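You operate a simulated robot arm through the tools that you are given. There is no shell and no other tool.

You run a simulated two-armed robot. Do the job below in one go: nothing can be reset, and whatever is moved stays where it is left.

JOB
Pick up the roller from the top of the shaft bench with one hand, pass it to the other hand and put it on the shelf of the shaft bench.

The check looks at the end state, three seconds after you hand in, the way a careful person would. Anything else that was tipped, shoved, dropped, spilled or broken makes it a failure.

ROBOT AND FRAMES
Two 7-joint arms with two-finger grippers on one trunk, on a base that moves. Base frame: it is fixed to the floor where the robot stands at the start and does not move with it; the origin is under the middle of the robot, x ahead of it, y to its left, z up; the surface under the hand at the start is at about z = 0.85. Readings come in m, degrees, newtons and seconds.
The left shoulder is at the start at [0.046, 0.175, 1.203], the right one opposite. With the tool pointing down near the work surface each hand reaches from about 0.1 to 0.84 m from the robot's upright axis, wherever it stands, measured 20 degrees to its own side. Places, roughly: shelf of the shaft bench [1.1, -0.2, 0.4]. Payload 2.94 kg a hand.
The tool frame of a hand sits at the grasp point between the pads (the TCP): z along the fingers, y along the line on which they close. The tips reach 0.03 m beyond it. The gripper opens to 0.138 m; its body begins 0.109 m behind the TCP.
Orientation is that of the tool frame in the base frame, as [roll, pitch, yaw] about the fixed x, y, z axes, in that order (R = Rz(yaw) Ry(pitch) Rx(roll)). With the fingers straight down and closing along the base's y, the tool's x points along the base's -x, its y along +y and its z along -z.

CONTROLS
- The arms move only by the tool servo_tool. It takes "left_rows", "right_rows" or both (then of equal length, played together; a hand with none holds still); each is a list of rows, each a list of 7 numbers: the turn, a rotation vector about the tool's x, y, z in degrees, then the shift along the tool's x, y, z in m, then the opening, from 0 (shut) to 1 (fully open). In form: [[ax, ay, az, tx, ty, tz, hand], ...]. A call has 1 to 20 rows; each row shifts and turns the commanded pose from where the row before left it, along the tool's axes as they then stand. A row lasts 0.2 s, in which the tool goes at most 0.05 m and 8.6 degrees; a call with a longer step from one row to the next is refused whole, and so is a gripper value outside its range. Where a pose cannot be reached the arm comes as near as it can. A force on the tool above 40 N (or 10 N above the force at the start of the call, whichever is more), or a blocked arm, ends the call early, and 0.2 s more pass. The fingers move at their own pace (about 0.045 m/s each) and stop on an object; they squeeze with about 45 N. The grip force told is the motor's: it shows also when the fingers shut on nothing. Time passes only in rows, and 0.2 s behind the last, so rows that do not move let the fingers close. It gives the time, the measured TCP pose, the force on the tool (base axes), the opening and the grip force at its end, in the units of the frame above (readings bear some noise), with the torque about the TCP (base axes, N m) and any sound that the robot's microphone picked up.
- Cameras (640 x 400 px; columns grow to the right, rows downward): "scene" is now at [0.0952, -0.0137, 1.6602]; the picture's right is [-0.24, -0.97, 0.00], its down [-0.88, 0.21, -0.43] and it looks along [0.42, -0.10, -0.90] (base axes); focal length 267 px, centre (320, 200). "left" rides on the left gripper at [0.071, -0.019, -0.146] in its tool frame; the picture's right is [0.26, 0.97, 0.00], its down [-0.85, 0.23, -0.48] and it looks along [-0.46, 0.12, 0.88] (tool axes); focal length 280 px, centre (320, 200). "right" rides on the right gripper at [0.071, 0.019, -0.146] in its tool frame; the picture's right is [-0.26, 0.96, 0.00], its down [-0.85, -0.23, -0.48] and it looks along [-0.46, -0.12, 0.88] (tool axes); focal length 280 px, centre (320, 200). There is no depth. A picture from a camera that has moved, and an enlarged one, comes with that camera's place and axes in the base frame and with its lens.
- grab_frame(camera): a new picture of that camera. It takes no simulated time.
- slide_trunk(by): moves the trunk up (or, below 0, down) by that many m; the arms and the scene camera ride with it, the base frame stays. It gives what a move gives, with no picture.
- drive_base(legs): drives the robot by 1 to 6 legs, each [ahead, turn to the left] in m and degrees, along the robot's own axes; the way and the turn of a leg run together, so that a leg with both is an arc; at most 1.5 m and 180 degrees a leg. The arms and the cameras ride along, it lands a little off, and it stops where it bumps. It gives what a move gives.
- aim_head(pan, tilt): turns the head with the scene camera to pan (to the left, within 120 degrees either way) and tilt (down, from -29 to 69), counted from straight ahead of the robot (the tilt from the chest, where the trunk bows). It gives what a move gives.
- close_up(camera, box): a new picture of the part [left, top, right, bottom] of that camera's present view, enlarged. It takes no simulated time.
- job_done(): hands the job in; it is judged then, once.

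Places have to be worked out from the pictures, the camera data and where the tool is seen. Open the grippers and draw the arms clear of the work before you hand the job in, unless the task says otherwise.

The tools are called as a command line: name --argument value ..., lists and objects as JSON in quotes. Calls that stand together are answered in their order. servo_tool: Moves the arms, as the interface text tells. Its arguments: {"type":"object","properties":{"left_rows":{"type":"array"},"right_rows":{"type":"array"}},"required":[]} The other tools are called the same way: slide_trunk (by) moves the trunk up or down; drive_base (legs) drives the base; aim_head (pan, tilt) turns the head that bears the scene camera; grab_frame (camera) takes a picture; close_up (camera, box) takes an enlarged picture of a part of a camera's view; job_done () hands the job in.

At the start:

```text
clock: 0.0
left_tool_pos: [0.5799, 0.1911, 1.1619]
left_tcp_rot: [-180.0, -0.1, -180.0]
left_wrist_force: [1.0, 0.2, 0.2]
left_wrist_torque: [-0.02, 0.01, 0.01]
left_width: 0.138
left_grip_force: 0.0
right_tool_pos: [0.4254, -0.2826, 1.0945]
right_tcp_rot: [179.9, -0.1, -180.0]
right_wrist_force: [-0.1, 0.1, -0.4]
right_wrist_torque: [0.01, -0.01, -0.03]
right_width: 0.1379
right_grip_force: 0.0
trunk travel left (down, up): [-0.375, 0.359]
robot x, y, heading: [0.0006, 0.0037, -0.1]
head pan, tilt (commanded): [-13.7, 64.6]
```

scene: 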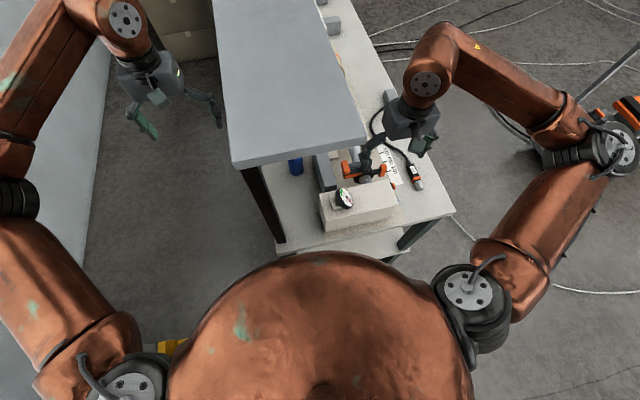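
right: 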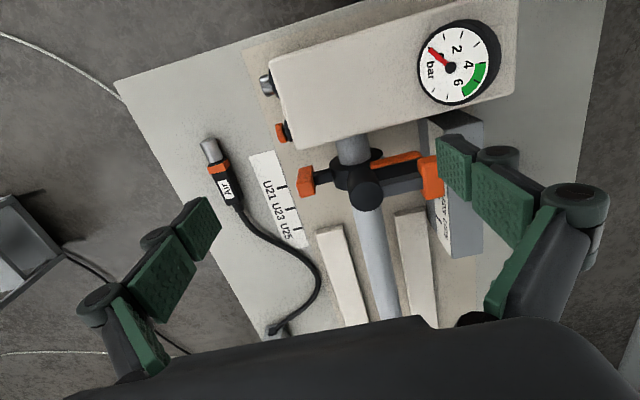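
left: 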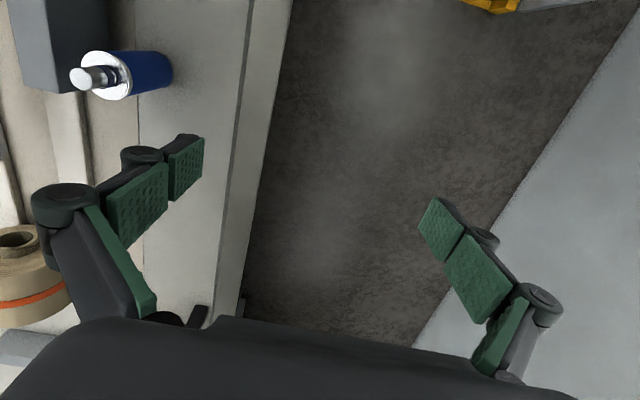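

The left camera shows a blue roller with a steel journal on the bench, under what looks like a big grey overhead board. I look around with the head before moving anything.

aim_head --pan -10 --tilt 35

close_up --camera "left" --box '[0, 0, 320, 200]'

grab_frame --camera "scene"

```text
clock: 0.9
left_tool_pos: [0.5806, 0.1915, 1.1613]
left_tcp_rot: [-179.9, 0.0, -180.0]
left_wrist_force: [1.0, -0.1, 0.1]
left_wrist_torque: [0.0, 0.02, 0.01]
left_width: 0.1379
left_grip_force: 0.0
right_tool_pos: [0.4236, -0.2821, 1.0958]
right_tcp_rot: [179.9, -0.1, -179.9]
right_wrist_force: [0.1, 0.3, 0.0]
right_wrist_torque: [0.01, -0.02, 0.04]
right_width: 0.1381
right_grip_force: 0.0
trunk travel left (down, up): [-0.375, 0.359]
robot x, y, heading: [-0.0006, 0.0013, 0.2]
head pan, tilt (commanded): [-10.0, 35.0]
```

```text
2.00 times, centred on (160, 100) of left
camera zoom: at [0.5103, 0.1719, 1.3077], right [-0.26, 0.97, 0.0], down [0.85, 0.23, 0.48], along [0.46, 0.12, -0.88], focal length 561 px, centre (640, 400)
```

zoom: 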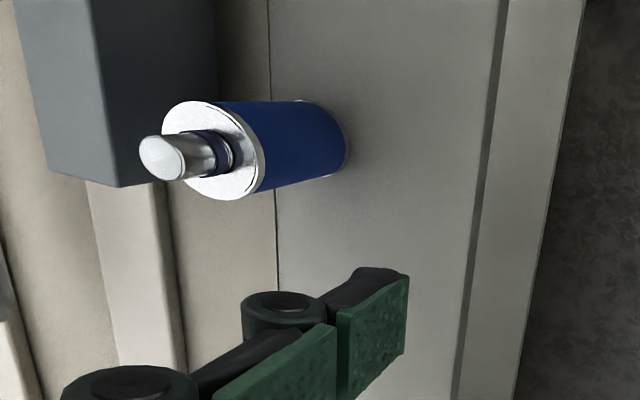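

```text
taken
camera scene: at [0.1225, -0.0145, 1.6995], right [-0.17, -0.98, 0.0], down [-0.57, 0.1, -0.82], along [0.81, -0.14, -0.57], focal length 267 px, centre (320, 200)
```

scene: 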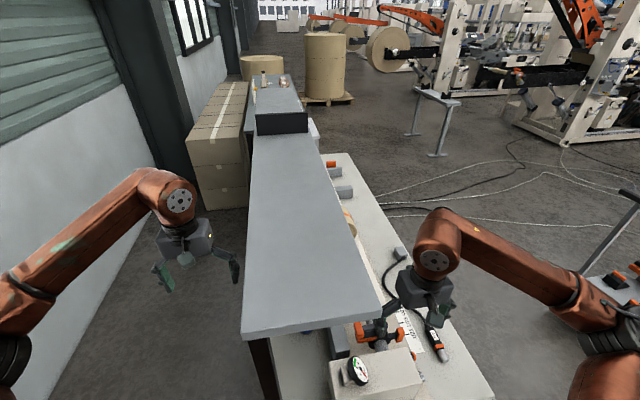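

The head view shows a grey canopy board over the bench (about z≈1.34) with the bench top below it. I take closer looks from several angles to map the bench, its lower shelf and the roller.

close_up --camera "scene" --box '[220, 230, 480, 400]'

close_up --camera "scene" --box '[180, 50, 420, 210]'

grab_frame --camera "right"

grab_frame --camera "left"

```text
2.35 times, centred on (350, 315) of scene
camera zoom: at [0.1225, -0.0145, 1.6995], right [-0.17, -0.98, 0.0], down [-0.57, 0.1, -0.82], along [0.81, -0.14, -0.57], focal length 627 px, centre (249, -71)
```

zoom: 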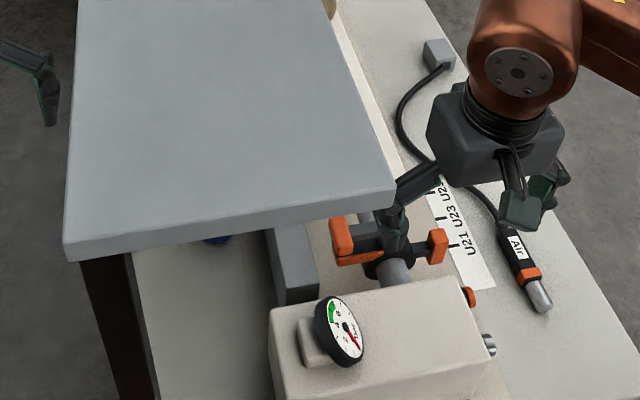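

```text
2.50 times, centred on (300, 130) of scene
camera zoom: at [0.1225, -0.0145, 1.6995], right [-0.17, -0.98, 0.0], down [-0.57, 0.1, -0.82], along [0.81, -0.14, -0.57], focal length 667 px, centre (370, 375)
```

zoom: 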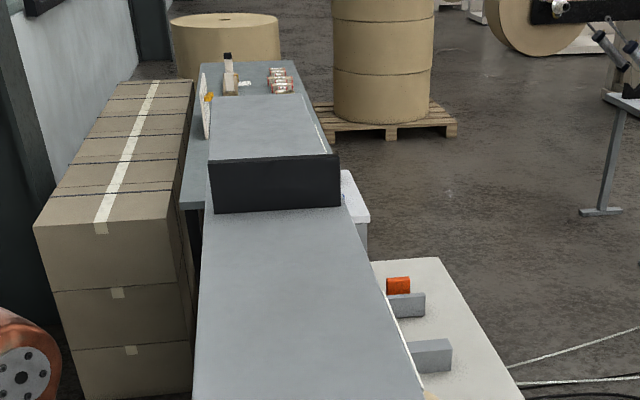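

```text
taken
camera right: at [0.3537, -0.2629, 1.2414], right [0.26, 0.96, 0.0], down [0.85, -0.23, 0.48], along [0.46, -0.12, -0.88], focal length 280 px, centre (320, 200)
```

right: 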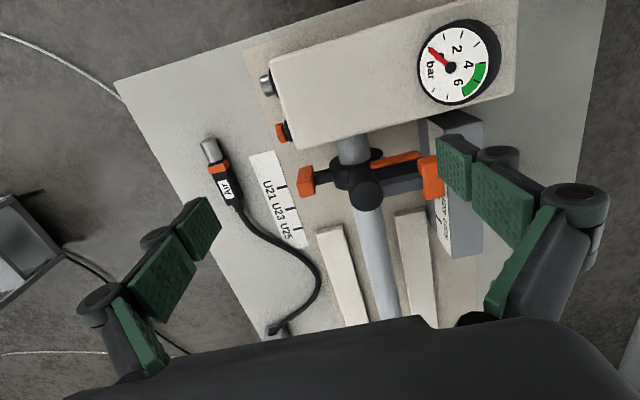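

```text
taken
camera left: at [0.5103, 0.1719, 1.3077], right [-0.26, 0.97, 0.0], down [0.85, 0.23, 0.48], along [0.46, 0.12, -0.88], focal length 280 px, centre (320, 200)
```

left: 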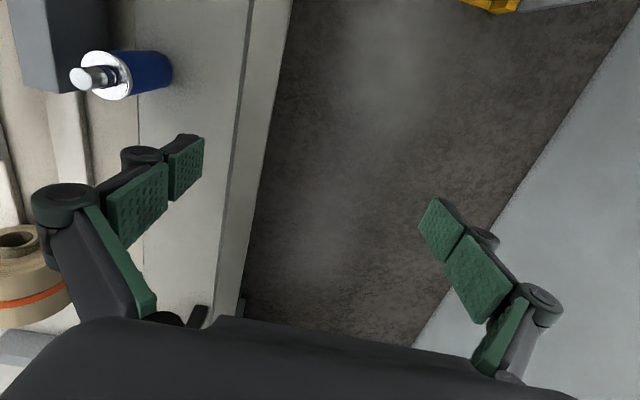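

I'll pan the head around to see free floor around the robot before deciding whether to back off to see under the canopy.

aim_head --pan 100 --tilt 40

grab_frame --camera "scene"

aim_head --pan -110 --tilt 40

grab_frame --camera "scene"

aim_head --pan -50 --tilt 40

grab_frame --camera "scene"

```text
clock: 2.8
left_tool_pos: [0.5802, 0.1915, 1.1612]
left_tcp_rot: [179.9, 0.0, -179.9]
left_wrist_force: [0.0, -0.1, -0.3]
left_wrist_torque: [-0.01, 0.02, -0.02]
left_width: 0.1378
left_grip_force: 0.1
right_tool_pos: [0.4242, -0.2817, 1.0952]
right_tcp_rot: [-180.0, 0.0, -180.0]
right_wrist_force: [-0.5, 0.7, -0.5]
right_wrist_torque: [-0.01, -0.01, -0.02]
right_width: 0.1379
right_grip_force: 0.1
trunk travel left (down, up): [-0.375, 0.359]
robot x, y, heading: [-0.0011, -0.0017, 0.3]
head pan, tilt (commanded): [100.0, 40.0]
```

```text
taken
camera scene: at [0.021, 0.0845, 1.6921], right [0.98, 0.17, 0.0], down [0.11, -0.63, -0.77], along [-0.13, 0.75, -0.64], focal length 267 px, centre (320, 200)
```

scene: 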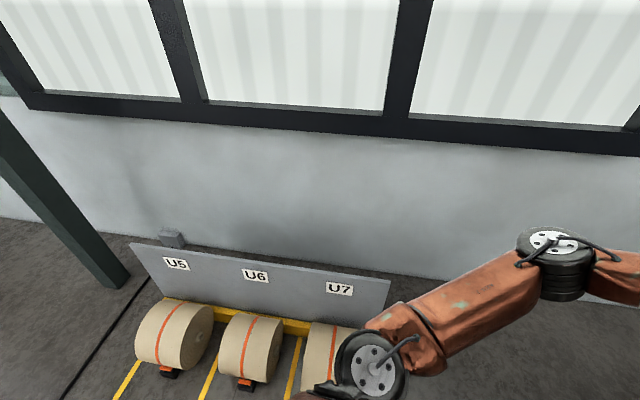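

```text
clock: 5.9
left_tool_pos: [0.5807, 0.1916, 1.1612]
left_tcp_rot: [-180.0, 0.1, -179.9]
left_wrist_force: [0.3, 0.3, 0.1]
left_wrist_torque: [0.0, 0.0, 0.05]
left_width: 0.1382
left_grip_force: 0.0
right_tool_pos: [0.4258, -0.2817, 1.0945]
right_tcp_rot: [179.9, 0.1, -180.0]
right_wrist_force: [0.1, -0.5, 0.6]
right_wrist_torque: [-0.02, 0.01, -0.02]
right_width: 0.1378
right_grip_force: 0.0
trunk travel left (down, up): [-0.375, 0.359]
robot x, y, heading: [-0.0007, -0.0021, -0.1]
head pan, tilt (commanded): [-110.0, 40.0]
```

```text
taken
camera scene: at [0.0067, -0.0791, 1.692], right [-0.94, 0.34, 0.0], down [0.22, 0.6, -0.77], along [-0.26, -0.72, -0.64], focal length 267 px, centre (320, 200)
```

scene: 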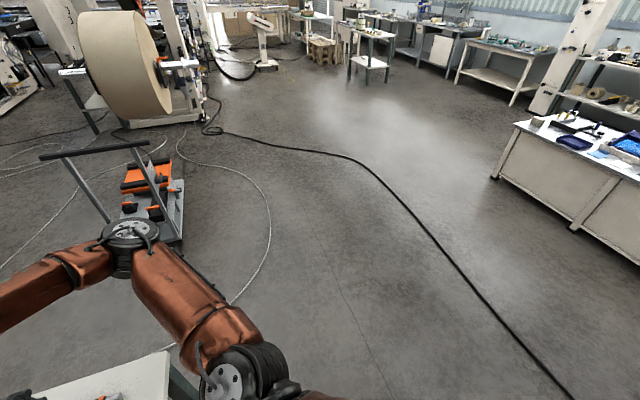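

```text
clock: 7.2
left_tool_pos: [0.5805, 0.1913, 1.1621]
left_tcp_rot: [179.9, 0.0, -180.0]
left_wrist_force: [0.7, 0.4, -0.7]
left_wrist_torque: [-0.02, -0.02, 0.04]
left_width: 0.1379
left_grip_force: 0.0
right_tool_pos: [0.4247, -0.2833, 1.0948]
right_tcp_rot: [180.0, 0.1, 179.9]
right_wrist_force: [0.1, 0.2, -0.2]
right_wrist_torque: [0.02, 0.0, 0.0]
right_width: 0.1382
right_grip_force: 0.1
trunk travel left (down, up): [-0.375, 0.359]
robot x, y, heading: [-0.0017, -0.0013, -0.3]
head pan, tilt (commanded): [-50.0, 40.0]
```

```text
taken
camera scene: at [0.0903, -0.0644, 1.692], right [-0.77, -0.64, 0.0], down [-0.41, 0.49, -0.77], along [0.49, -0.59, -0.64], focal length 267 px, centre (320, 200)
```

scene: 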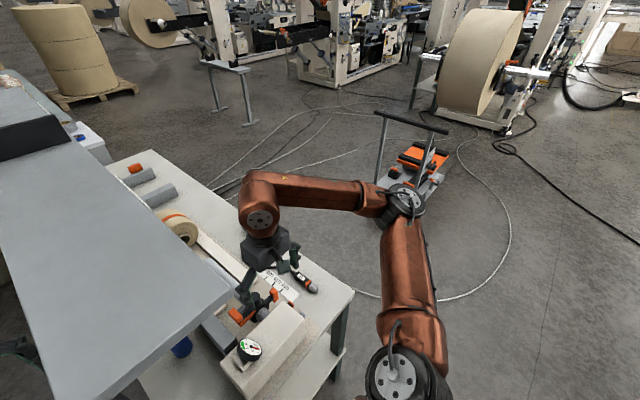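

The bench top spans about x 0.32–1.89, y −0.53–0.13, with the canopy (z≈1.3) over its middle-left part, and a lower shelf that is open at the near end and the right side. I look closer at the roller and the box beside it.

close_up --camera "left" --box '[0, 20, 200, 145]'

close_up --camera "scene" --box '[120, 280, 380, 400]'

close_up --camera "right" --box '[380, 80, 540, 280]'

aim_head --pan -5 --tilt 69

close_up --camera "scene" --box '[200, 100, 460, 280]'

```text
3.20 times, centred on (100, 82) of left
camera zoom: at [0.5103, 0.1718, 1.3077], right [-0.26, 0.97, 0.0], down [0.85, 0.23, 0.48], along [0.46, 0.12, -0.88], focal length 897 px, centre (1024, 576)
```

zoom: 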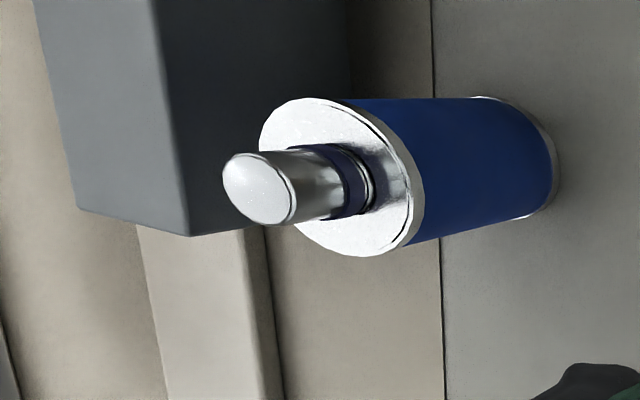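

```text
2.46 times, centred on (250, 340) of scene
camera zoom: at [0.0903, -0.0644, 1.692], right [-0.77, -0.64, 0.0], down [-0.41, 0.49, -0.77], along [0.49, -0.59, -0.64], focal length 656 px, centre (492, -145)
```

zoom: 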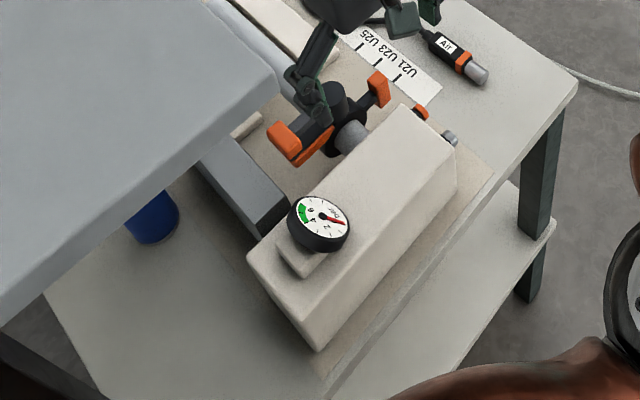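

```text
2.00 times, centred on (460, 180) of right
camera zoom: at [0.3536, -0.2629, 1.2414], right [0.26, 0.96, 0.0], down [0.85, -0.23, 0.48], along [0.46, -0.12, -0.88], focal length 561 px, centre (40, 240)
```

zoom: 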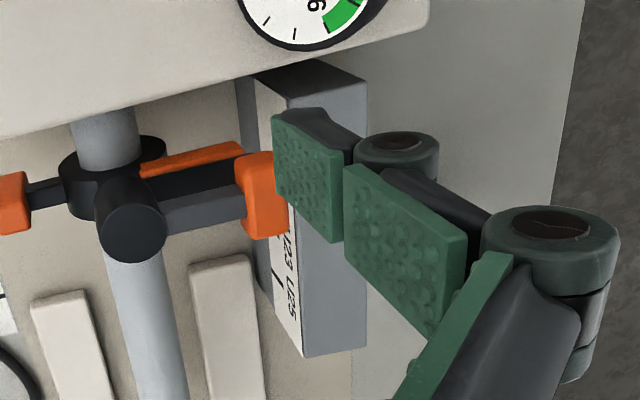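

```text
clock: 8.3
left_tool_pos: [0.5826, 0.1918, 1.1612]
left_tcp_rot: [179.9, 0.0, 180.0]
left_wrist_force: [0.4, -0.6, -0.5]
left_wrist_torque: [0.0, 0.0, -0.01]
left_width: 0.1378
left_grip_force: 0.2
right_tool_pos: [0.4241, -0.2822, 1.0951]
right_tcp_rot: [180.0, 0.0, -180.0]
right_wrist_force: [0.2, 0.7, 0.4]
right_wrist_torque: [0.01, 0.0, 0.04]
right_width: 0.1379
right_grip_force: 0.0
trunk travel left (down, up): [-0.375, 0.359]
robot x, y, heading: [-0.0005, 0.0014, 0.2]
head pan, tilt (commanded): [-5.0, 68.8]
```

```text
2.22 times, centred on (330, 190) of scene
camera zoom: at [0.0915, -0.0042, 1.6559], right [-0.09, -1.0, 0.0], down [-0.93, 0.08, -0.36], along [0.36, -0.03, -0.93], focal length 592 px, centre (298, 222)
```

zoom: 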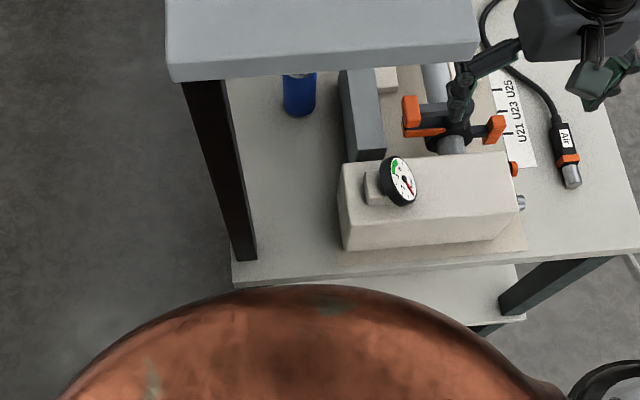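

The roller stands upright at about (0.60, −0.056), bench at z 0.85, flange top ≈0.96, journal top ≈1.0, with a grey bar about 3.5 cm to its right. I'll take it with the left hand coming in level from the left under the canopy, so first I yaw the left hand 90° in place.

servo_tool --left_rows '[[0, 0, -8.2, 0, 0, 0, 1], [0, 0, -8.2, 0, 0, 0, 1], [0, 0, -8.2, 0, 0, 0, 1], [0, 0, -8.2, 0, 0, 0, 1], [0, 0, -8.2, 0, 0, 0, 1], [0, 0, -8.2, 0, 0, 0, 1], [0, 0, -8.2, 0, 0, 0, 1], [0, 0, -8.2, 0, 0, 0, 1], [0, 0, -8.2, 0, 0, 0, 1], [0, 0, -8.2, 0, 0, 0, 1], [0, 0, -8, 0, 0, 0, 1]]'

```text
clock: 10.7
left_tool_pos: [0.582, 0.1909, 1.1621]
left_tcp_rot: [-180.0, 0.0, -89.9]
left_wrist_force: [0.2, 0.0, -0.5]
left_wrist_torque: [0.0, 0.01, 0.01]
left_width: 0.138
left_grip_force: 0.1
right_tool_pos: [0.4246, -0.2828, 1.0944]
right_tcp_rot: [180.0, 0.0, 179.9]
right_wrist_force: [-0.3, 0.0, 0.6]
right_wrist_torque: [-0.03, -0.02, 0.0]
right_width: 0.1381
right_grip_force: 0.1
trunk travel left (down, up): [-0.375, 0.359]
robot x, y, heading: [-0.0024, -0.0018, 0.3]
head pan, tilt (commanded): [-5.0, 68.8]
```

Yaw reached cleanly. Now I pitch the left hand so the fingers point level toward −y (about the tool's y), staying out in the aisle.

servo_tool --left_rows '[[0, 8.2, 0, 0, 0, 0, 1], [0, 8.2, 0, 0, 0, 0, 1], [0, 8.2, 0, 0, 0, 0, 1], [0, 8.2, 0, 0, 0, 0, 1], [0, 8.2, 0, 0, 0, 0, 1], [0, 8.2, 0, 0, 0, 0, 1], [0, 8.2, 0, 0, 0, 0, 1], [0, 8.2, 0, 0, 0, 0, 1], [0, 8.2, 0, 0, 0, 0, 1], [0, 8.2, 0, 0, 0, 0, 1], [0, 8, 0, 0, 0, 0, 1]]'

grab_frame --camera "left"

aim_head --pan 10 --tilt 45

grab_frame --camera "scene"

```text
clock: 13.1
left_tool_pos: [0.5818, 0.1926, 1.1624]
left_tcp_rot: [16.9, -90.0, 73.2]
left_wrist_force: [0.0, 0.6, 1.0]
left_wrist_torque: [0.03, -0.01, -0.02]
left_width: 0.1378
left_grip_force: 0.0
right_tool_pos: [0.4258, -0.282, 1.0949]
right_tcp_rot: [-180.0, -0.1, -180.0]
right_wrist_force: [0.1, 0.5, -0.2]
right_wrist_torque: [-0.03, 0.0, 0.01]
right_width: 0.138
right_grip_force: 0.1
trunk travel left (down, up): [-0.375, 0.359]
robot x, y, heading: [0.0003, 0.0037, -0.1]
head pan, tilt (commanded): [-5.0, 68.8]
```

```text
taken
camera left: at [0.6004, 0.338, 1.2328], right [-0.96, 0.0, 0.26], down [-0.23, 0.47, -0.85], along [-0.12, -0.88, -0.46], focal length 280 px, centre (320, 200)
```

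left: 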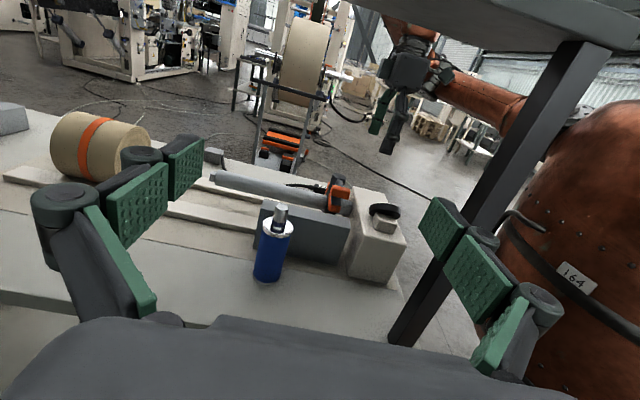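

```text
clock: 14.0
left_tool_pos: [0.5802, 0.1922, 1.1632]
left_tcp_rot: [153.2, -89.8, -63.3]
left_wrist_force: [0.4, -0.5, -0.6]
left_wrist_torque: [-0.02, -0.02, 0.0]
left_width: 0.1381
left_grip_force: 0.1
right_tool_pos: [0.4246, -0.2824, 1.0942]
right_tcp_rot: [-180.0, 0.0, -180.0]
right_wrist_force: [0.8, 0.8, -0.5]
right_wrist_torque: [-0.04, 0.02, -0.04]
right_width: 0.138
right_grip_force: 0.1
trunk travel left (down, up): [-0.375, 0.359]
robot x, y, heading: [0.0006, 0.0026, -0.0]
head pan, tilt (commanded): [10.0, 45.0]
```

```text
taken
camera scene: at [0.1158, 0.015, 1.6847], right [0.17, -0.98, 0.0], down [-0.7, -0.12, -0.71], along [0.7, 0.12, -0.71], focal length 267 px, centre (320, 200)
```

scene: 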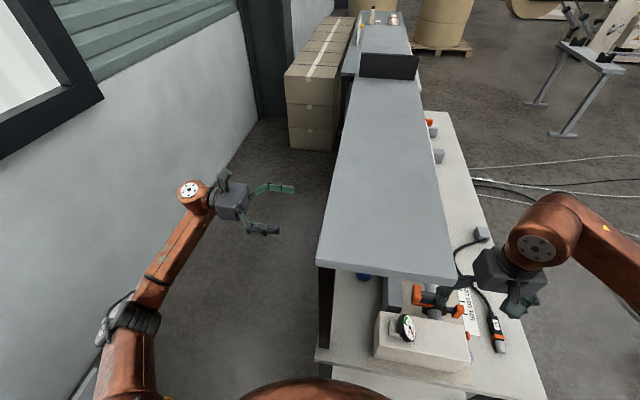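

The left wrist camera now sees the roller standing upright next to the bar. I zoom in to refine its position.

close_up --camera "left" --box '[200, 170, 360, 300]'

```text
3.08 times, centred on (280, 235) of left
camera zoom: at [0.6001, 0.3372, 1.2333], right [-0.96, 0.0, 0.26], down [-0.23, 0.48, -0.85], along [-0.12, -0.88, -0.46], focal length 863 px, centre (443, 92)
```

zoom: 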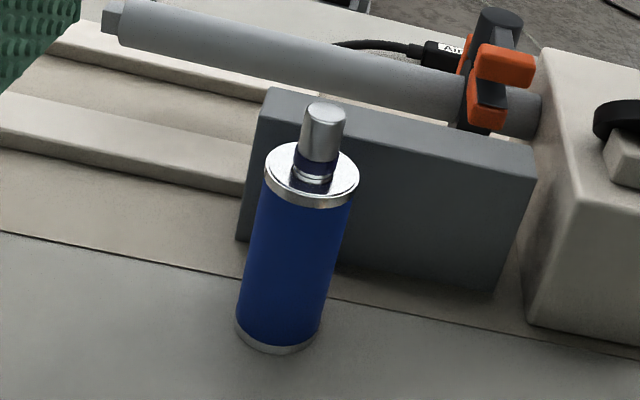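

Triangulating the two views: the roller axis is at about (0.601, −0.055), D≈0.052, flange top ≈0.963. I lower the left hand in the aisle to z≈0.94, still clear of the bench edge (y≈0.065).

servo_tool --left_rows '[[0, 0, 0, -0.037, -0.0033, 0, 1], [0, 0, 0, -0.037, -0.0033, 0, 1], [0, 0, 0, -0.037, -0.0033, 0, 1], [0, 0, 0, -0.037, -0.0033, 0, 1], [0, 0, 0, -0.037, -0.0033, 0, 1], [0, 0, 0, -0.037, -0.0033, 0, 1]]'

grab_frame --camera "left"

grab_frame --camera "scene"

```text
clock: 15.4
left_tool_pos: [0.6024, 0.1923, 0.9415]
left_tcp_rot: [158.7, -90.0, -68.7]
left_wrist_force: [0.1, 0.2, 0.8]
left_wrist_torque: [0.01, 0.01, -0.01]
left_width: 0.1381
left_grip_force: 0.0
right_tool_pos: [0.4259, -0.282, 1.0942]
right_tcp_rot: [-179.9, -0.1, -180.0]
right_wrist_force: [0.5, 0.1, -0.2]
right_wrist_torque: [0.03, -0.01, -0.01]
right_width: 0.138
right_grip_force: 0.0
trunk travel left (down, up): [-0.375, 0.359]
robot x, y, heading: [0.0008, 0.0022, -0.1]
head pan, tilt (commanded): [10.0, 45.0]
```

```text
taken
camera left: at [0.6211, 0.3376, 1.0121], right [-0.97, 0.0, 0.26], down [-0.23, 0.48, -0.85], along [-0.13, -0.88, -0.46], focal length 280 px, centre (320, 200)
```

left: 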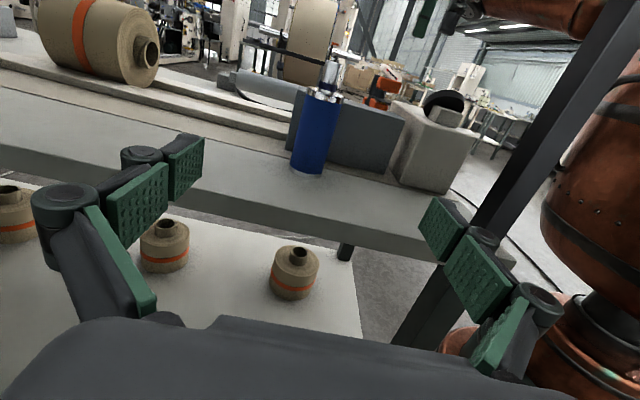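

```text
taken
camera scene: at [0.1162, 0.0152, 1.6847], right [0.17, -0.98, 0.0], down [-0.7, -0.12, -0.71], along [0.7, 0.12, -0.71], focal length 267 px, centre (320, 200)
```

scene: 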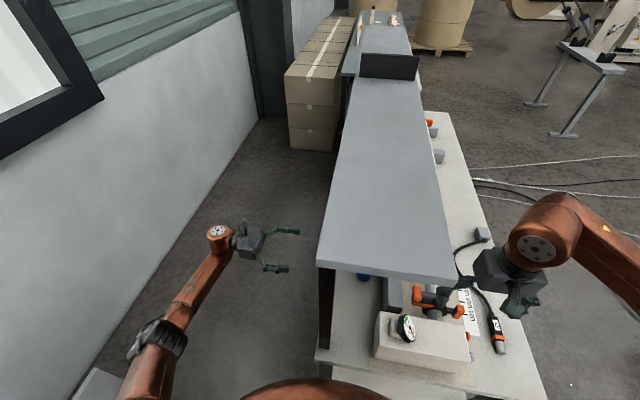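

The shelf holds three paper rolls along its middle (x≈0.53, 0.89, 1.27 at y≈−0.26), so I'll need a free spot later. First I check the alignment of the left hand with the roller.

close_up --camera "left" --box '[240, 50, 400, 190]'

```text
2.86 times, centred on (320, 120) of left
camera zoom: at [0.6211, 0.3376, 1.0121], right [-0.97, 0.0, 0.26], down [-0.23, 0.48, -0.85], along [-0.13, -0.88, -0.46], focal length 801 px, centre (320, 429)
```

zoom: 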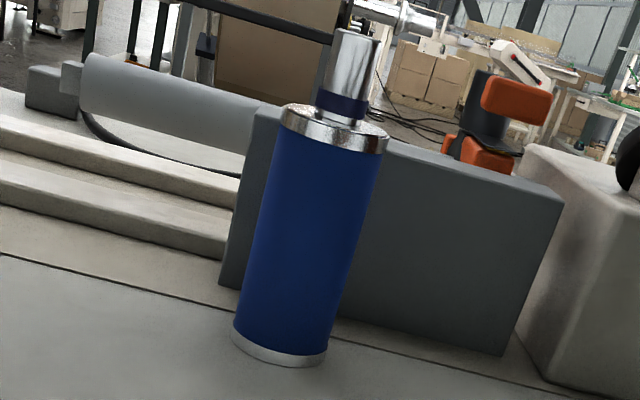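

The hand lines up with the roller axis within 2 mm; I lower 6 mm and advance 18 cm toward it with the fingers fully open, then re-check.

servo_tool --left_rows '[[0, 0, 0, -0.003, 0, 0.02, 1], [0, 0, 0, -0.003, 0, 0.03, 1], [0, 0, 0, 0, 0, 0.03, 1], [0, 0, 0, 0, 0, 0.03, 1], [0, 0, 0, 0, 0, 0.03, 1], [0, 0, 0, 0, 0, 0.03, 1], [0, 0, 0, 0, 0, 0.01, 1]]'

grab_frame --camera "left"

grab_frame --camera "scene"

```text
clock: 17.0
left_tool_pos: [0.6005, 0.0092, 0.9341]
left_tcp_rot: [90.7, -90.0, -0.6]
left_wrist_force: [0.6, -0.5, 0.6]
left_wrist_torque: [0.02, -0.02, -0.01]
left_width: 0.138
left_grip_force: 0.1
right_tool_pos: [0.4256, -0.2815, 1.0947]
right_tcp_rot: [-179.9, 0.0, -180.0]
right_wrist_force: [0.2, -0.2, -0.5]
right_wrist_torque: [-0.03, 0.01, -0.01]
right_width: 0.1377
right_grip_force: 0.2
trunk travel left (down, up): [-0.375, 0.359]
robot x, y, heading: [0.0006, 0.0006, 0.2]
head pan, tilt (commanded): [10.0, 45.0]
```

```text
taken
camera left: at [0.62, 0.1545, 1.0051], right [-0.96, 0.0, 0.26], down [-0.23, 0.48, -0.85], along [-0.12, -0.88, -0.46], focal length 280 px, centre (320, 200)
```

left: 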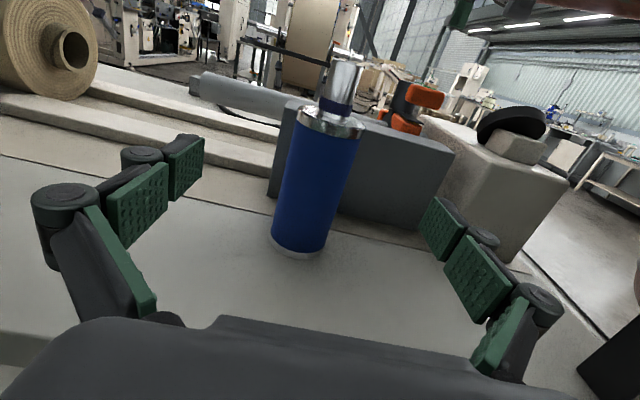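

```text
taken
camera scene: at [0.1158, 0.0151, 1.6848], right [0.17, -0.98, 0.0], down [-0.7, -0.12, -0.71], along [0.7, 0.12, -0.71], focal length 267 px, centre (320, 200)
```

scene: 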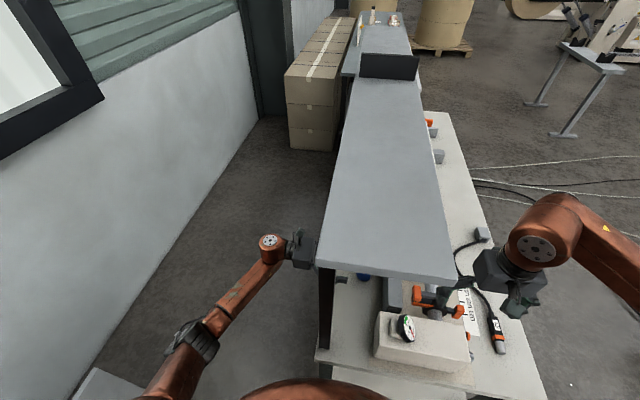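

The roller sits 4 px right of the hand's line, so it is at x≈0.598, y≈−0.056. I shift 3 mm and advance the last 6.4 cm, then look before closing.

servo_tool --left_rows '[[0, 0, 0, 0, 0.003, 0.02, 1], [0, 0, 0, 0, 0, 0.02, 1], [0, 0, 0, 0, 0, 0.014, 1], [0, 0, 0, 0, 0, 0.01, 1]]'

grab_frame --camera "left"

```text
clock: 18.0
left_tool_pos: [0.5979, -0.0531, 0.9346]
left_tcp_rot: [-18.2, -90.0, 108.1]
left_wrist_force: [-0.8, 0.4, -0.6]
left_wrist_torque: [-0.06, 0.01, -0.02]
left_width: 0.1379
left_grip_force: 0.0
right_tool_pos: [0.425, -0.2823, 1.0953]
right_tcp_rot: [180.0, 0.1, 180.0]
right_wrist_force: [0.4, -0.3, -0.7]
right_wrist_torque: [0.01, 0.02, 0.02]
right_width: 0.1379
right_grip_force: 0.0
trunk travel left (down, up): [-0.375, 0.359]
robot x, y, heading: [-0.0002, 0.0018, -0.0]
head pan, tilt (commanded): [10.0, 45.0]
```

```text
taken
camera left: at [0.6171, 0.092, 1.0048], right [-0.96, 0.0, 0.26], down [-0.23, 0.48, -0.85], along [-0.12, -0.88, -0.46], focal length 280 px, centre (320, 200)
```

left: 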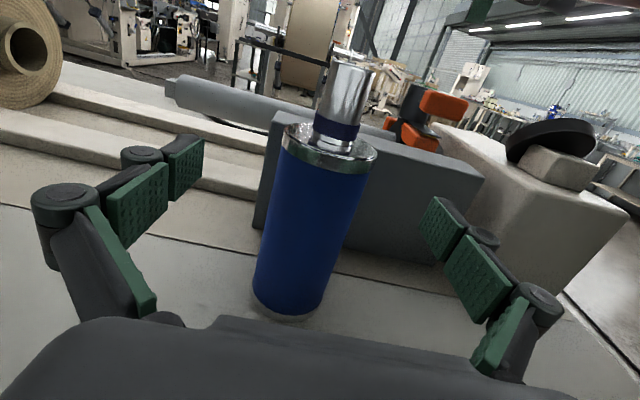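

The roller is centred between the pads. I close the left hand on it.

servo_tool --left_rows '[[0, 0, 0, 0, 0, 0, 0.5], [0, 0, 0, 0, 0, 0, 0.45], [0, 0, 0, 0, 0, 0, 0.4], [0, 0, 0, 0, 0, 0, 0.2], [0, 0, 0, 0, 0, 0, 0], [0, 0, 0, 0, 0, 0, 0], [0, 0, 0, 0, 0, 0, 0], [0, 0, 0, 0, 0, 0, 0]]'

grab_frame --camera "left"

```text
clock: 19.8
left_tool_pos: [0.5992, -0.0536, 0.9342]
left_tcp_rot: [152.6, -90.0, -62.5]
left_wrist_force: [4.5, 0.8, 4.2]
left_wrist_torque: [-0.05, -0.26, 0.04]
left_width: 0.0468
left_grip_force: 44.1
right_tool_pos: [0.425, -0.2833, 1.0946]
right_tcp_rot: [-180.0, -0.1, 180.0]
right_wrist_force: [0.1, -0.4, 1.0]
right_wrist_torque: [0.04, -0.01, -0.03]
right_width: 0.1376
right_grip_force: 0.1
trunk travel left (down, up): [-0.375, 0.359]
robot x, y, heading: [-0.0002, 0.0031, 0.1]
head pan, tilt (commanded): [10.0, 45.0]
```

```text
taken
camera left: at [0.6174, 0.0924, 1.0054], right [-0.97, 0.0, 0.26], down [-0.23, 0.48, -0.85], along [-0.12, -0.88, -0.46], focal length 280 px, centre (320, 200)
```

left: 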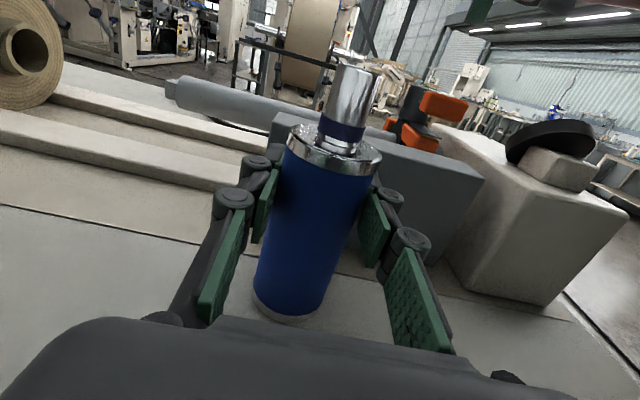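

Gripped: width 0.047 at 44 N. I lift gently by a few centimetres and check the weight.

servo_tool --left_rows '[[0, 0, 0, 0.005, 0, 0, 0], [0, 0, 0, 0.01, 0, 0, 0], [0, 0, 0, 0.01, 0, 0, 0], [0, 0, 0, 0.01, 0, 0, 0], [0, 0, 0, 0.005, 0, 0, 0]]'

grab_frame --camera "left"

```text
clock: 21.0
left_tool_pos: [0.598, -0.053, 0.9725]
left_tcp_rot: [105.3, -89.8, -15.3]
left_wrist_force: [1.2, -0.1, -3.1]
left_wrist_torque: [0.01, -0.01, 0.02]
left_width: 0.0464
left_grip_force: 44.8
right_tool_pos: [0.4256, -0.2829, 1.0941]
right_tcp_rot: [-180.0, -0.1, -180.0]
right_wrist_force: [0.5, -0.8, 0.8]
right_wrist_torque: [0.02, 0.01, 0.04]
right_width: 0.1382
right_grip_force: 0.0
trunk travel left (down, up): [-0.375, 0.359]
robot x, y, heading: [-0.0012, 0.0007, 0.1]
head pan, tilt (commanded): [10.0, 45.0]
```

```text
taken
camera left: at [0.6176, 0.0924, 1.0439], right [-0.96, 0.0, 0.26], down [-0.23, 0.48, -0.85], along [-0.13, -0.88, -0.46], focal length 280 px, centre (320, 200)
```

left: 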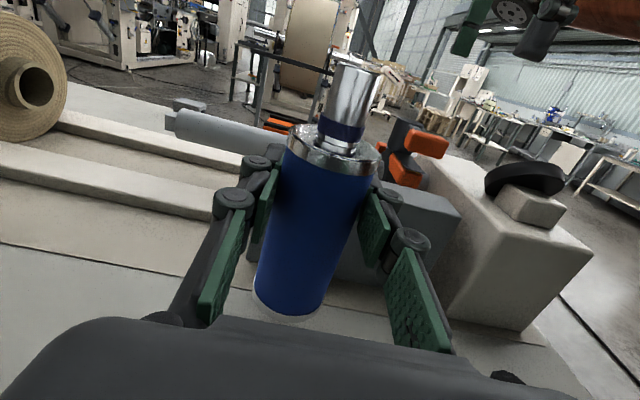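

The roller is lifted cleanly (about 0.35 kg) and held firmly. I retract the left hand into the aisle and raise the right hand a little so it is well clear of the bench items.

servo_tool --left_rows '[[0, 0, 0, 0, 0, -0.02, 0], [0, 0, 0, 0, 0, -0.03, 0], [0, 0, 0, 0, 0, -0.035, 0], [0, 0, 0, 0, 0, -0.035, 0], [0, 0, 0, 0, 0, -0.035, 0], [0, 0, 0, 0, 0, -0.035, 0], [0, 0, 0, 0, 0, -0.035, 0], [0, 0, 0, 0, 0, -0.03, 0], [0, 0, 0, 0, 0, -0.025, 0]]' --right_rows '[[0, 0, 0, 0, 0, -0.01, 1], [0, 0, 0, 0, 0, -0.01, 1], [0, 0, 0, 0, 0, -0.01, 1], [0, 0, 0, 0, 0, -0.01, 1], [0, 0, 0, 0, 0, -0.01, 1], [0, 0, 0, 0, 0, -0.01, 1], [0, 0, 0, 0, 0, -0.01, 1], [0, 0, 0, 0, 0, -0.01, 1], [0, 0, 0, 0, 0, 0, 1]]'

grab_frame --camera "scene"

aim_head --pan -120 --tilt 55

grab_frame --camera "scene"

aim_head --pan 120 --tilt 50

grab_frame --camera "scene"

```text
clock: 23.0
left_tool_pos: [0.5978, 0.2272, 0.9745]
left_tcp_rot: [-134.9, -90.0, -135.1]
left_wrist_force: [-1.0, 0.6, -3.2]
left_wrist_torque: [-0.01, 0.0, -0.03]
left_width: 0.0464
left_grip_force: 44.7
right_tool_pos: [0.426, -0.2819, 1.1747]
right_tcp_rot: [-180.0, -0.1, -180.0]
right_wrist_force: [0.2, -0.1, -0.4]
right_wrist_torque: [0.0, -0.03, 0.03]
right_width: 0.138
right_grip_force: 0.0
trunk travel left (down, up): [-0.375, 0.359]
robot x, y, heading: [-0.0023, -0.0003, -0.3]
head pan, tilt (commanded): [10.0, 45.0]
```

```text
taken
camera scene: at [0.1162, 0.0157, 1.6847], right [0.17, -0.98, 0.0], down [-0.7, -0.12, -0.71], along [0.7, 0.12, -0.71], focal length 267 px, centre (320, 200)
```

scene: 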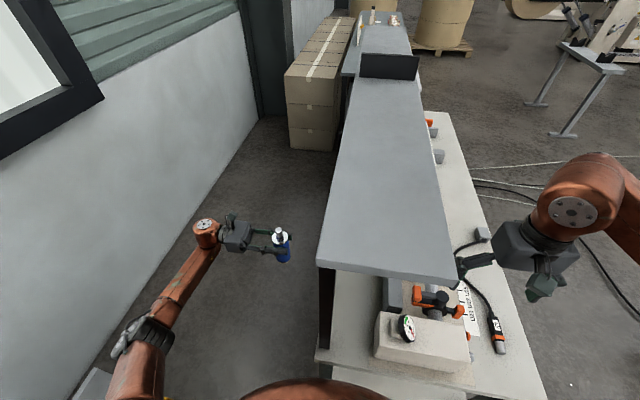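

```text
clock: 25.1
left_tool_pos: [0.5981, 0.2269, 0.9731]
left_tcp_rot: [81.8, -90.0, 8.2]
left_wrist_force: [-0.3, 0.5, -3.3]
left_wrist_torque: [0.01, -0.05, 0.01]
left_width: 0.0462
left_grip_force: 44.6
right_tool_pos: [0.4249, -0.2815, 1.1755]
right_tcp_rot: [179.9, -0.1, 179.9]
right_wrist_force: [-0.3, -0.2, -0.2]
right_wrist_torque: [0.03, 0.02, 0.01]
right_width: 0.1379
right_grip_force: 0.0
trunk travel left (down, up): [-0.375, 0.359]
robot x, y, heading: [0.0002, 0.0022, -0.1]
head pan, tilt (commanded): [-120.0, 55.0]
```

```text
taken
camera scene: at [0.0, -0.0614, 1.6714], right [-0.87, 0.5, 0.0], down [0.41, 0.71, -0.57], along [-0.29, -0.5, -0.82], focal length 267 px, centre (320, 200)
```

scene: 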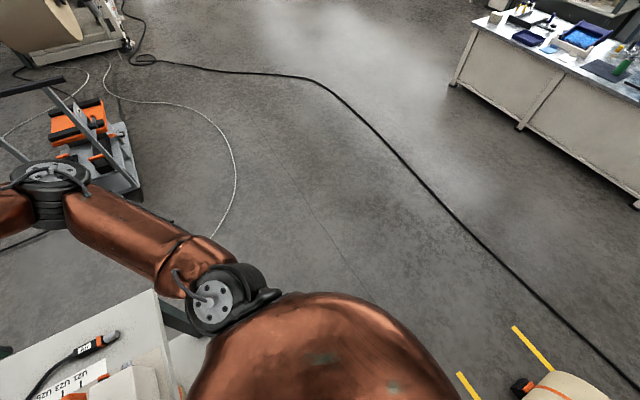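

```text
clock: 28.5
left_tool_pos: [0.5975, 0.2278, 0.974]
left_tcp_rot: [81.9, -90.0, 8.1]
left_wrist_force: [-0.4, -0.2, -3.5]
left_wrist_torque: [-0.01, -0.01, 0.0]
left_width: 0.0461
left_grip_force: 44.8
right_tool_pos: [0.4253, -0.2819, 1.1742]
right_tcp_rot: [-179.9, -0.1, -179.9]
right_wrist_force: [-0.6, 0.3, -0.4]
right_wrist_torque: [0.0, -0.04, -0.01]
right_width: 0.1381
right_grip_force: 0.0
trunk travel left (down, up): [-0.375, 0.359]
robot x, y, heading: [0.0013, -0.0009, 0.0]
head pan, tilt (commanded): [120.0, 50.0]
```

```text
taken
camera scene: at [-0.0025, 0.0678, 1.6779], right [0.87, 0.5, 0.0], down [0.38, -0.66, -0.64], along [-0.32, 0.56, -0.77], focal length 267 px, centre (320, 200)
```

scene: 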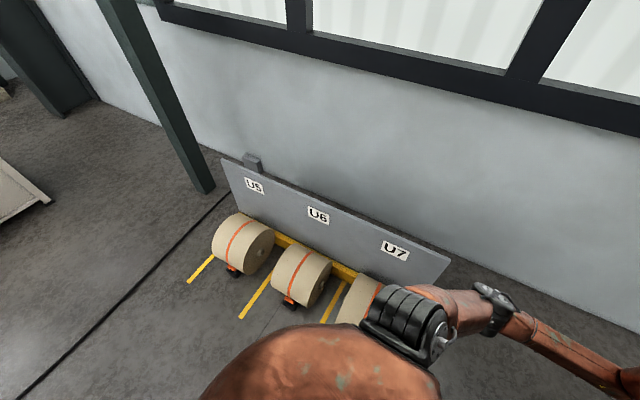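

Behind the robot the floor is clear up to the cable (about x −1.3), and the floor rolls stay left of y≈0.45. I back straight off 0.55 m for room to hand over.

drive_base --legs '[[-0.55, 0]]'

aim_head --pan 0 --tilt 45

grab_frame --camera "scene"

grab_frame --camera "left"

```text
clock: 31.6
left_tool_pos: [0.0457, 0.227, 0.9736]
left_tcp_rot: [169.6, -89.9, -79.8]
left_wrist_force: [0.4, 0.2, -2.4]
left_wrist_torque: [0.03, 0.0, 0.0]
left_width: 0.0466
left_grip_force: 44.9
right_tool_pos: [-0.1284, -0.282, 1.1741]
right_tcp_rot: [-180.0, 0.0, 179.9]
right_wrist_force: [-0.5, -0.1, 0.0]
right_wrist_torque: [0.04, -0.02, 0.0]
right_width: 0.1378
right_grip_force: 0.0
trunk travel left (down, up): [-0.375, 0.359]
robot x, y, heading: [-0.5539, 0.0026, -0.3]
head pan, tilt (commanded): [120.0, 50.0]
```

```text
clock: 33.6
left_tool_pos: [0.0463, 0.227, 0.9736]
left_tcp_rot: [-90.9, -89.9, -179.1]
left_wrist_force: [1.1, -0.5, -3.3]
left_wrist_torque: [-0.01, -0.04, -0.01]
left_width: 0.0461
left_grip_force: 44.9
right_tool_pos: [-0.1266, -0.2831, 1.1757]
right_tcp_rot: [180.0, -0.1, 179.9]
right_wrist_force: [-1.1, -0.6, -0.4]
right_wrist_torque: [-0.01, 0.02, -0.03]
right_width: 0.138
right_grip_force: 0.1
trunk travel left (down, up): [-0.375, 0.359]
robot x, y, heading: [-0.5561, -0.0017, -0.1]
head pan, tilt (commanded): [0.0, 45.0]
```

```text
taken
camera scene: at [-0.4352, 0.0013, 1.6847], right [0.0, -1.0, 0.0], down [-0.71, 0.0, -0.71], along [0.71, 0.0, -0.71], focal length 267 px, centre (320, 200)
```

scene: 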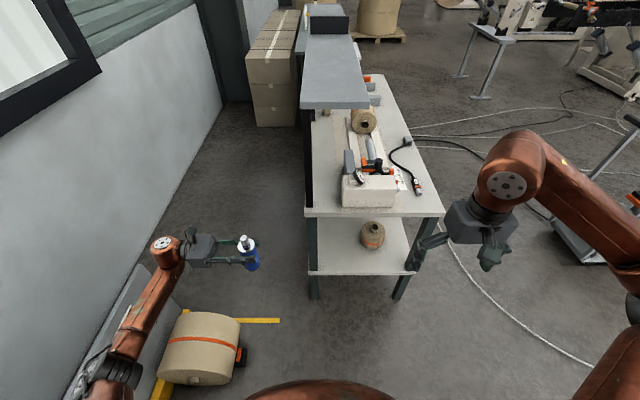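

```text
taken
camera left: at [0.0651, 0.3724, 1.045], right [-0.96, 0.0, 0.26], down [-0.23, 0.48, -0.85], along [-0.13, -0.88, -0.46], focal length 280 px, centre (320, 200)
```

left: 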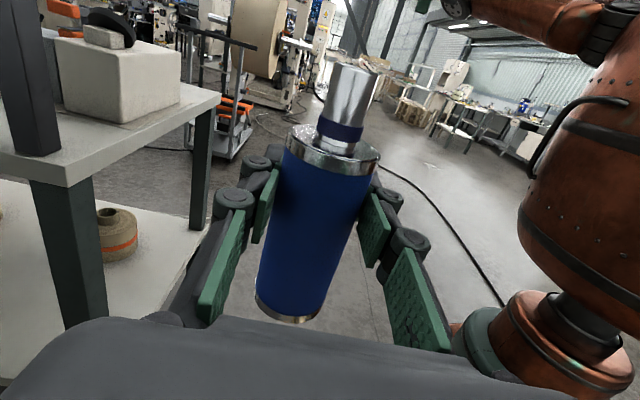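

The bench end and shelf are now in view with a free front area, and the roller is secure in the left hand. Now I turn the right hand in place: yaw 90° then pitch 75°, so its fingers point toward +y and 15° down.

servo_tool --right_rows '[[0, 0, 8.2, 0, 0, 0, 1], [0, 0, 8.2, 0, 0, 0, 1], [0, 0, 8.2, 0, 0, 0, 1], [0, 0, 8.2, 0, 0, 0, 1], [0, 0, 8.2, 0, 0, 0, 1], [0, 0, 8.2, 0, 0, 0, 1], [0, 0, 8.2, 0, 0, 0, 1], [0, 0, 8.2, 0, 0, 0, 1], [0, 0, 8.2, 0, 0, 0, 1], [0, 0, 8.2, 0, 0, 0, 1], [0, 0, 8, 0, 0, 0, 1]]'

servo_tool --right_rows '[[0, 8.3, 0, 0, 0, 0, 1], [0, 8.3, 0, 0, 0, 0, 1], [0, 8.3, 0, 0, 0, 0, 1], [0, 8.3, 0, 0, 0, 0, 1], [0, 8.3, 0, 0, 0, 0, 1], [0, 8.3, 0, 0, 0, 0, 1], [0, 8.3, 0, 0, 0, 0, 1], [0, 8.3, 0, 0, 0, 0, 1], [0, 8.6, 0, 0, 0, 0, 1]]'

grab_frame --camera "scene"

grab_frame --camera "right"

```text
clock: 36.0
left_tool_pos: [0.0444, 0.227, 0.9757]
left_tcp_rot: [-93.5, -90.0, -176.5]
left_wrist_force: [0.1, 0.7, -3.2]
left_wrist_torque: [0.03, -0.03, 0.0]
left_width: 0.0464
left_grip_force: 45.2
right_tool_pos: [-0.1264, -0.2829, 1.1741]
right_tcp_rot: [-179.9, 0.0, 89.7]
right_wrist_force: [-0.6, 0.3, 0.5]
right_wrist_torque: [-0.03, 0.01, -0.02]
right_width: 0.1382
right_grip_force: 0.1
trunk travel left (down, up): [-0.375, 0.359]
robot x, y, heading: [-0.5512, 0.001, -0.4]
head pan, tilt (commanded): [0.0, 45.0]
```

```text
clock: 38.0
left_tool_pos: [0.0463, 0.2261, 0.9743]
left_tcp_rot: [108.9, -89.9, -19.1]
left_wrist_force: [-0.4, -1.9, -3.0]
left_wrist_torque: [0.02, -0.01, -0.01]
left_width: 0.0463
left_grip_force: 44.7
right_tool_pos: [-0.1273, -0.2832, 1.1753]
right_tcp_rot: [-179.7, -75.2, 89.7]
right_wrist_force: [0.3, -0.2, -0.2]
right_wrist_torque: [0.02, 0.02, 0.0]
right_width: 0.1379
right_grip_force: 0.1
trunk travel left (down, up): [-0.375, 0.359]
robot x, y, heading: [-0.5561, -0.0028, -0.0]
head pan, tilt (commanded): [0.0, 45.0]
```

```text
taken
camera scene: at [-0.4349, 0.0006, 1.6847], right [0.0, -1.0, 0.0], down [-0.71, 0.0, -0.71], along [0.71, 0.0, -0.71], focal length 267 px, centre (320, 200)
```

scene: 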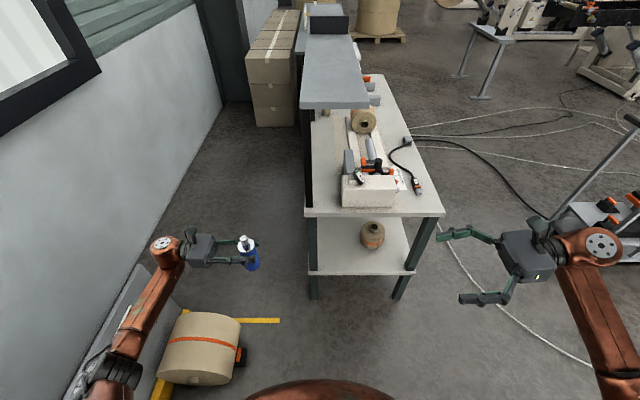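

```text
taken
camera right: at [-0.1092, -0.4054, 1.2814], right [0.96, -0.07, -0.25], down [-0.23, -0.68, -0.7], along [-0.12, 0.73, -0.67], focal length 280 px, centre (320, 200)
```

right: 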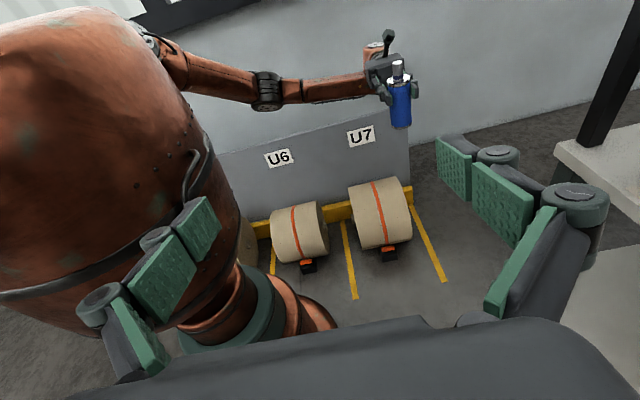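

Both hands are oriented. I bring the roller with the left hand to the middle in front of the robot, around (−0.034, 0.02, 0.974).

servo_tool --left_rows '[[0, 0, 0, 0, 0.01, 0.02, 0], [0, 0, 0, 0, 0.01, 0.026, 0], [0, 0, 0, 0, 0.01, 0.026, 0], [0, 0, 0, 0, 0.01, 0.026, 0], [0, 0, 0, 0, 0.01, 0.026, 0], [0, 0, 0, 0, 0.01, 0.026, 0], [0, 0, 0, 0, 0.01, 0.026, 0], [0, 0, 0, 0, 0.01, 0.02, 0], [0, 0, 0, 0, 0, 0.01, 0]]'

grab_frame --camera "right"

close_up --camera "right" --box '[300, 20, 500, 145]'

close_up --camera "scene" --box '[160, 180, 420, 340]'

```text
clock: 40.0
left_tool_pos: [-0.034, 0.0191, 0.9729]
left_tcp_rot: [136.7, -89.9, -46.9]
left_wrist_force: [-1.0, 0.3, -3.5]
left_wrist_torque: [0.0, -0.03, 0.02]
left_width: 0.0465
left_grip_force: 44.8
right_tool_pos: [-0.1278, -0.284, 1.1747]
right_tcp_rot: [-179.7, -75.0, 89.6]
right_wrist_force: [-0.1, -0.8, -0.1]
right_wrist_torque: [0.03, -0.01, -0.02]
right_width: 0.1379
right_grip_force: 0.0
trunk travel left (down, up): [-0.375, 0.359]
robot x, y, heading: [-0.5512, -0.0011, -0.3]
head pan, tilt (commanded): [0.0, 45.0]
```

```text
taken
camera right: at [-0.1091, -0.405, 1.2816], right [0.96, -0.07, -0.25], down [-0.23, -0.68, -0.7], along [-0.12, 0.73, -0.67], focal length 280 px, centre (320, 200)
```

right: 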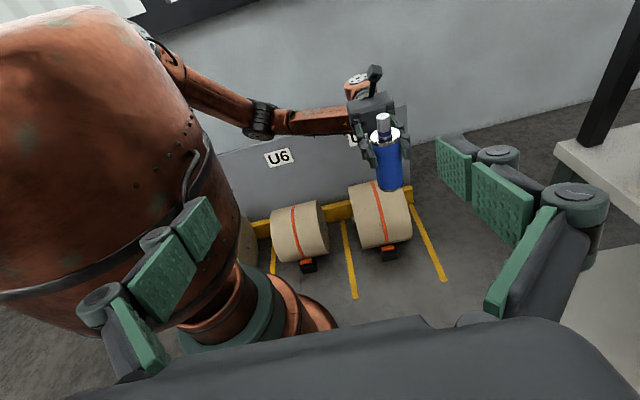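

```text
3.20 times, centred on (400, 82) of right
camera zoom: at [-0.1091, -0.405, 1.2816], right [0.96, -0.07, -0.25], down [-0.23, -0.68, -0.7], along [-0.12, 0.73, -0.67], focal length 897 px, centre (64, 576)
```

zoom: 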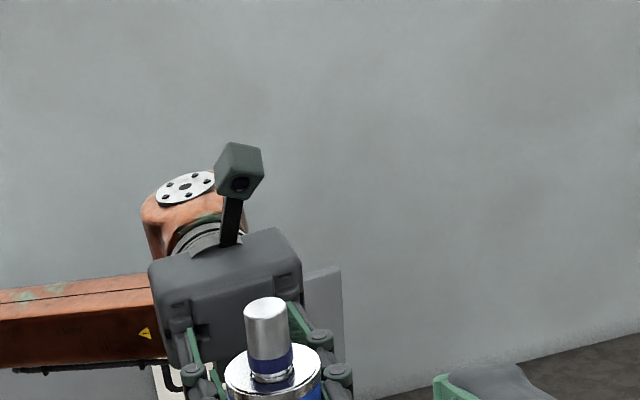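

```text
2.46 times, centred on (290, 260) of scene
camera zoom: at [-0.4351, 0.0005, 1.6847], right [0.0, -1.0, 0.0], down [-0.71, 0.0, -0.71], along [0.71, 0.0, -0.71], focal length 656 px, centre (394, 52)
```

zoom: 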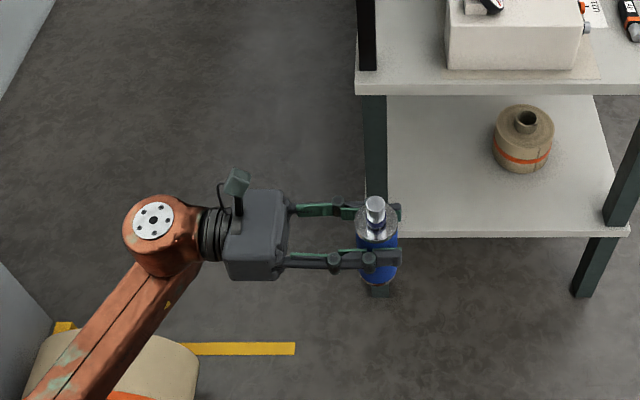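

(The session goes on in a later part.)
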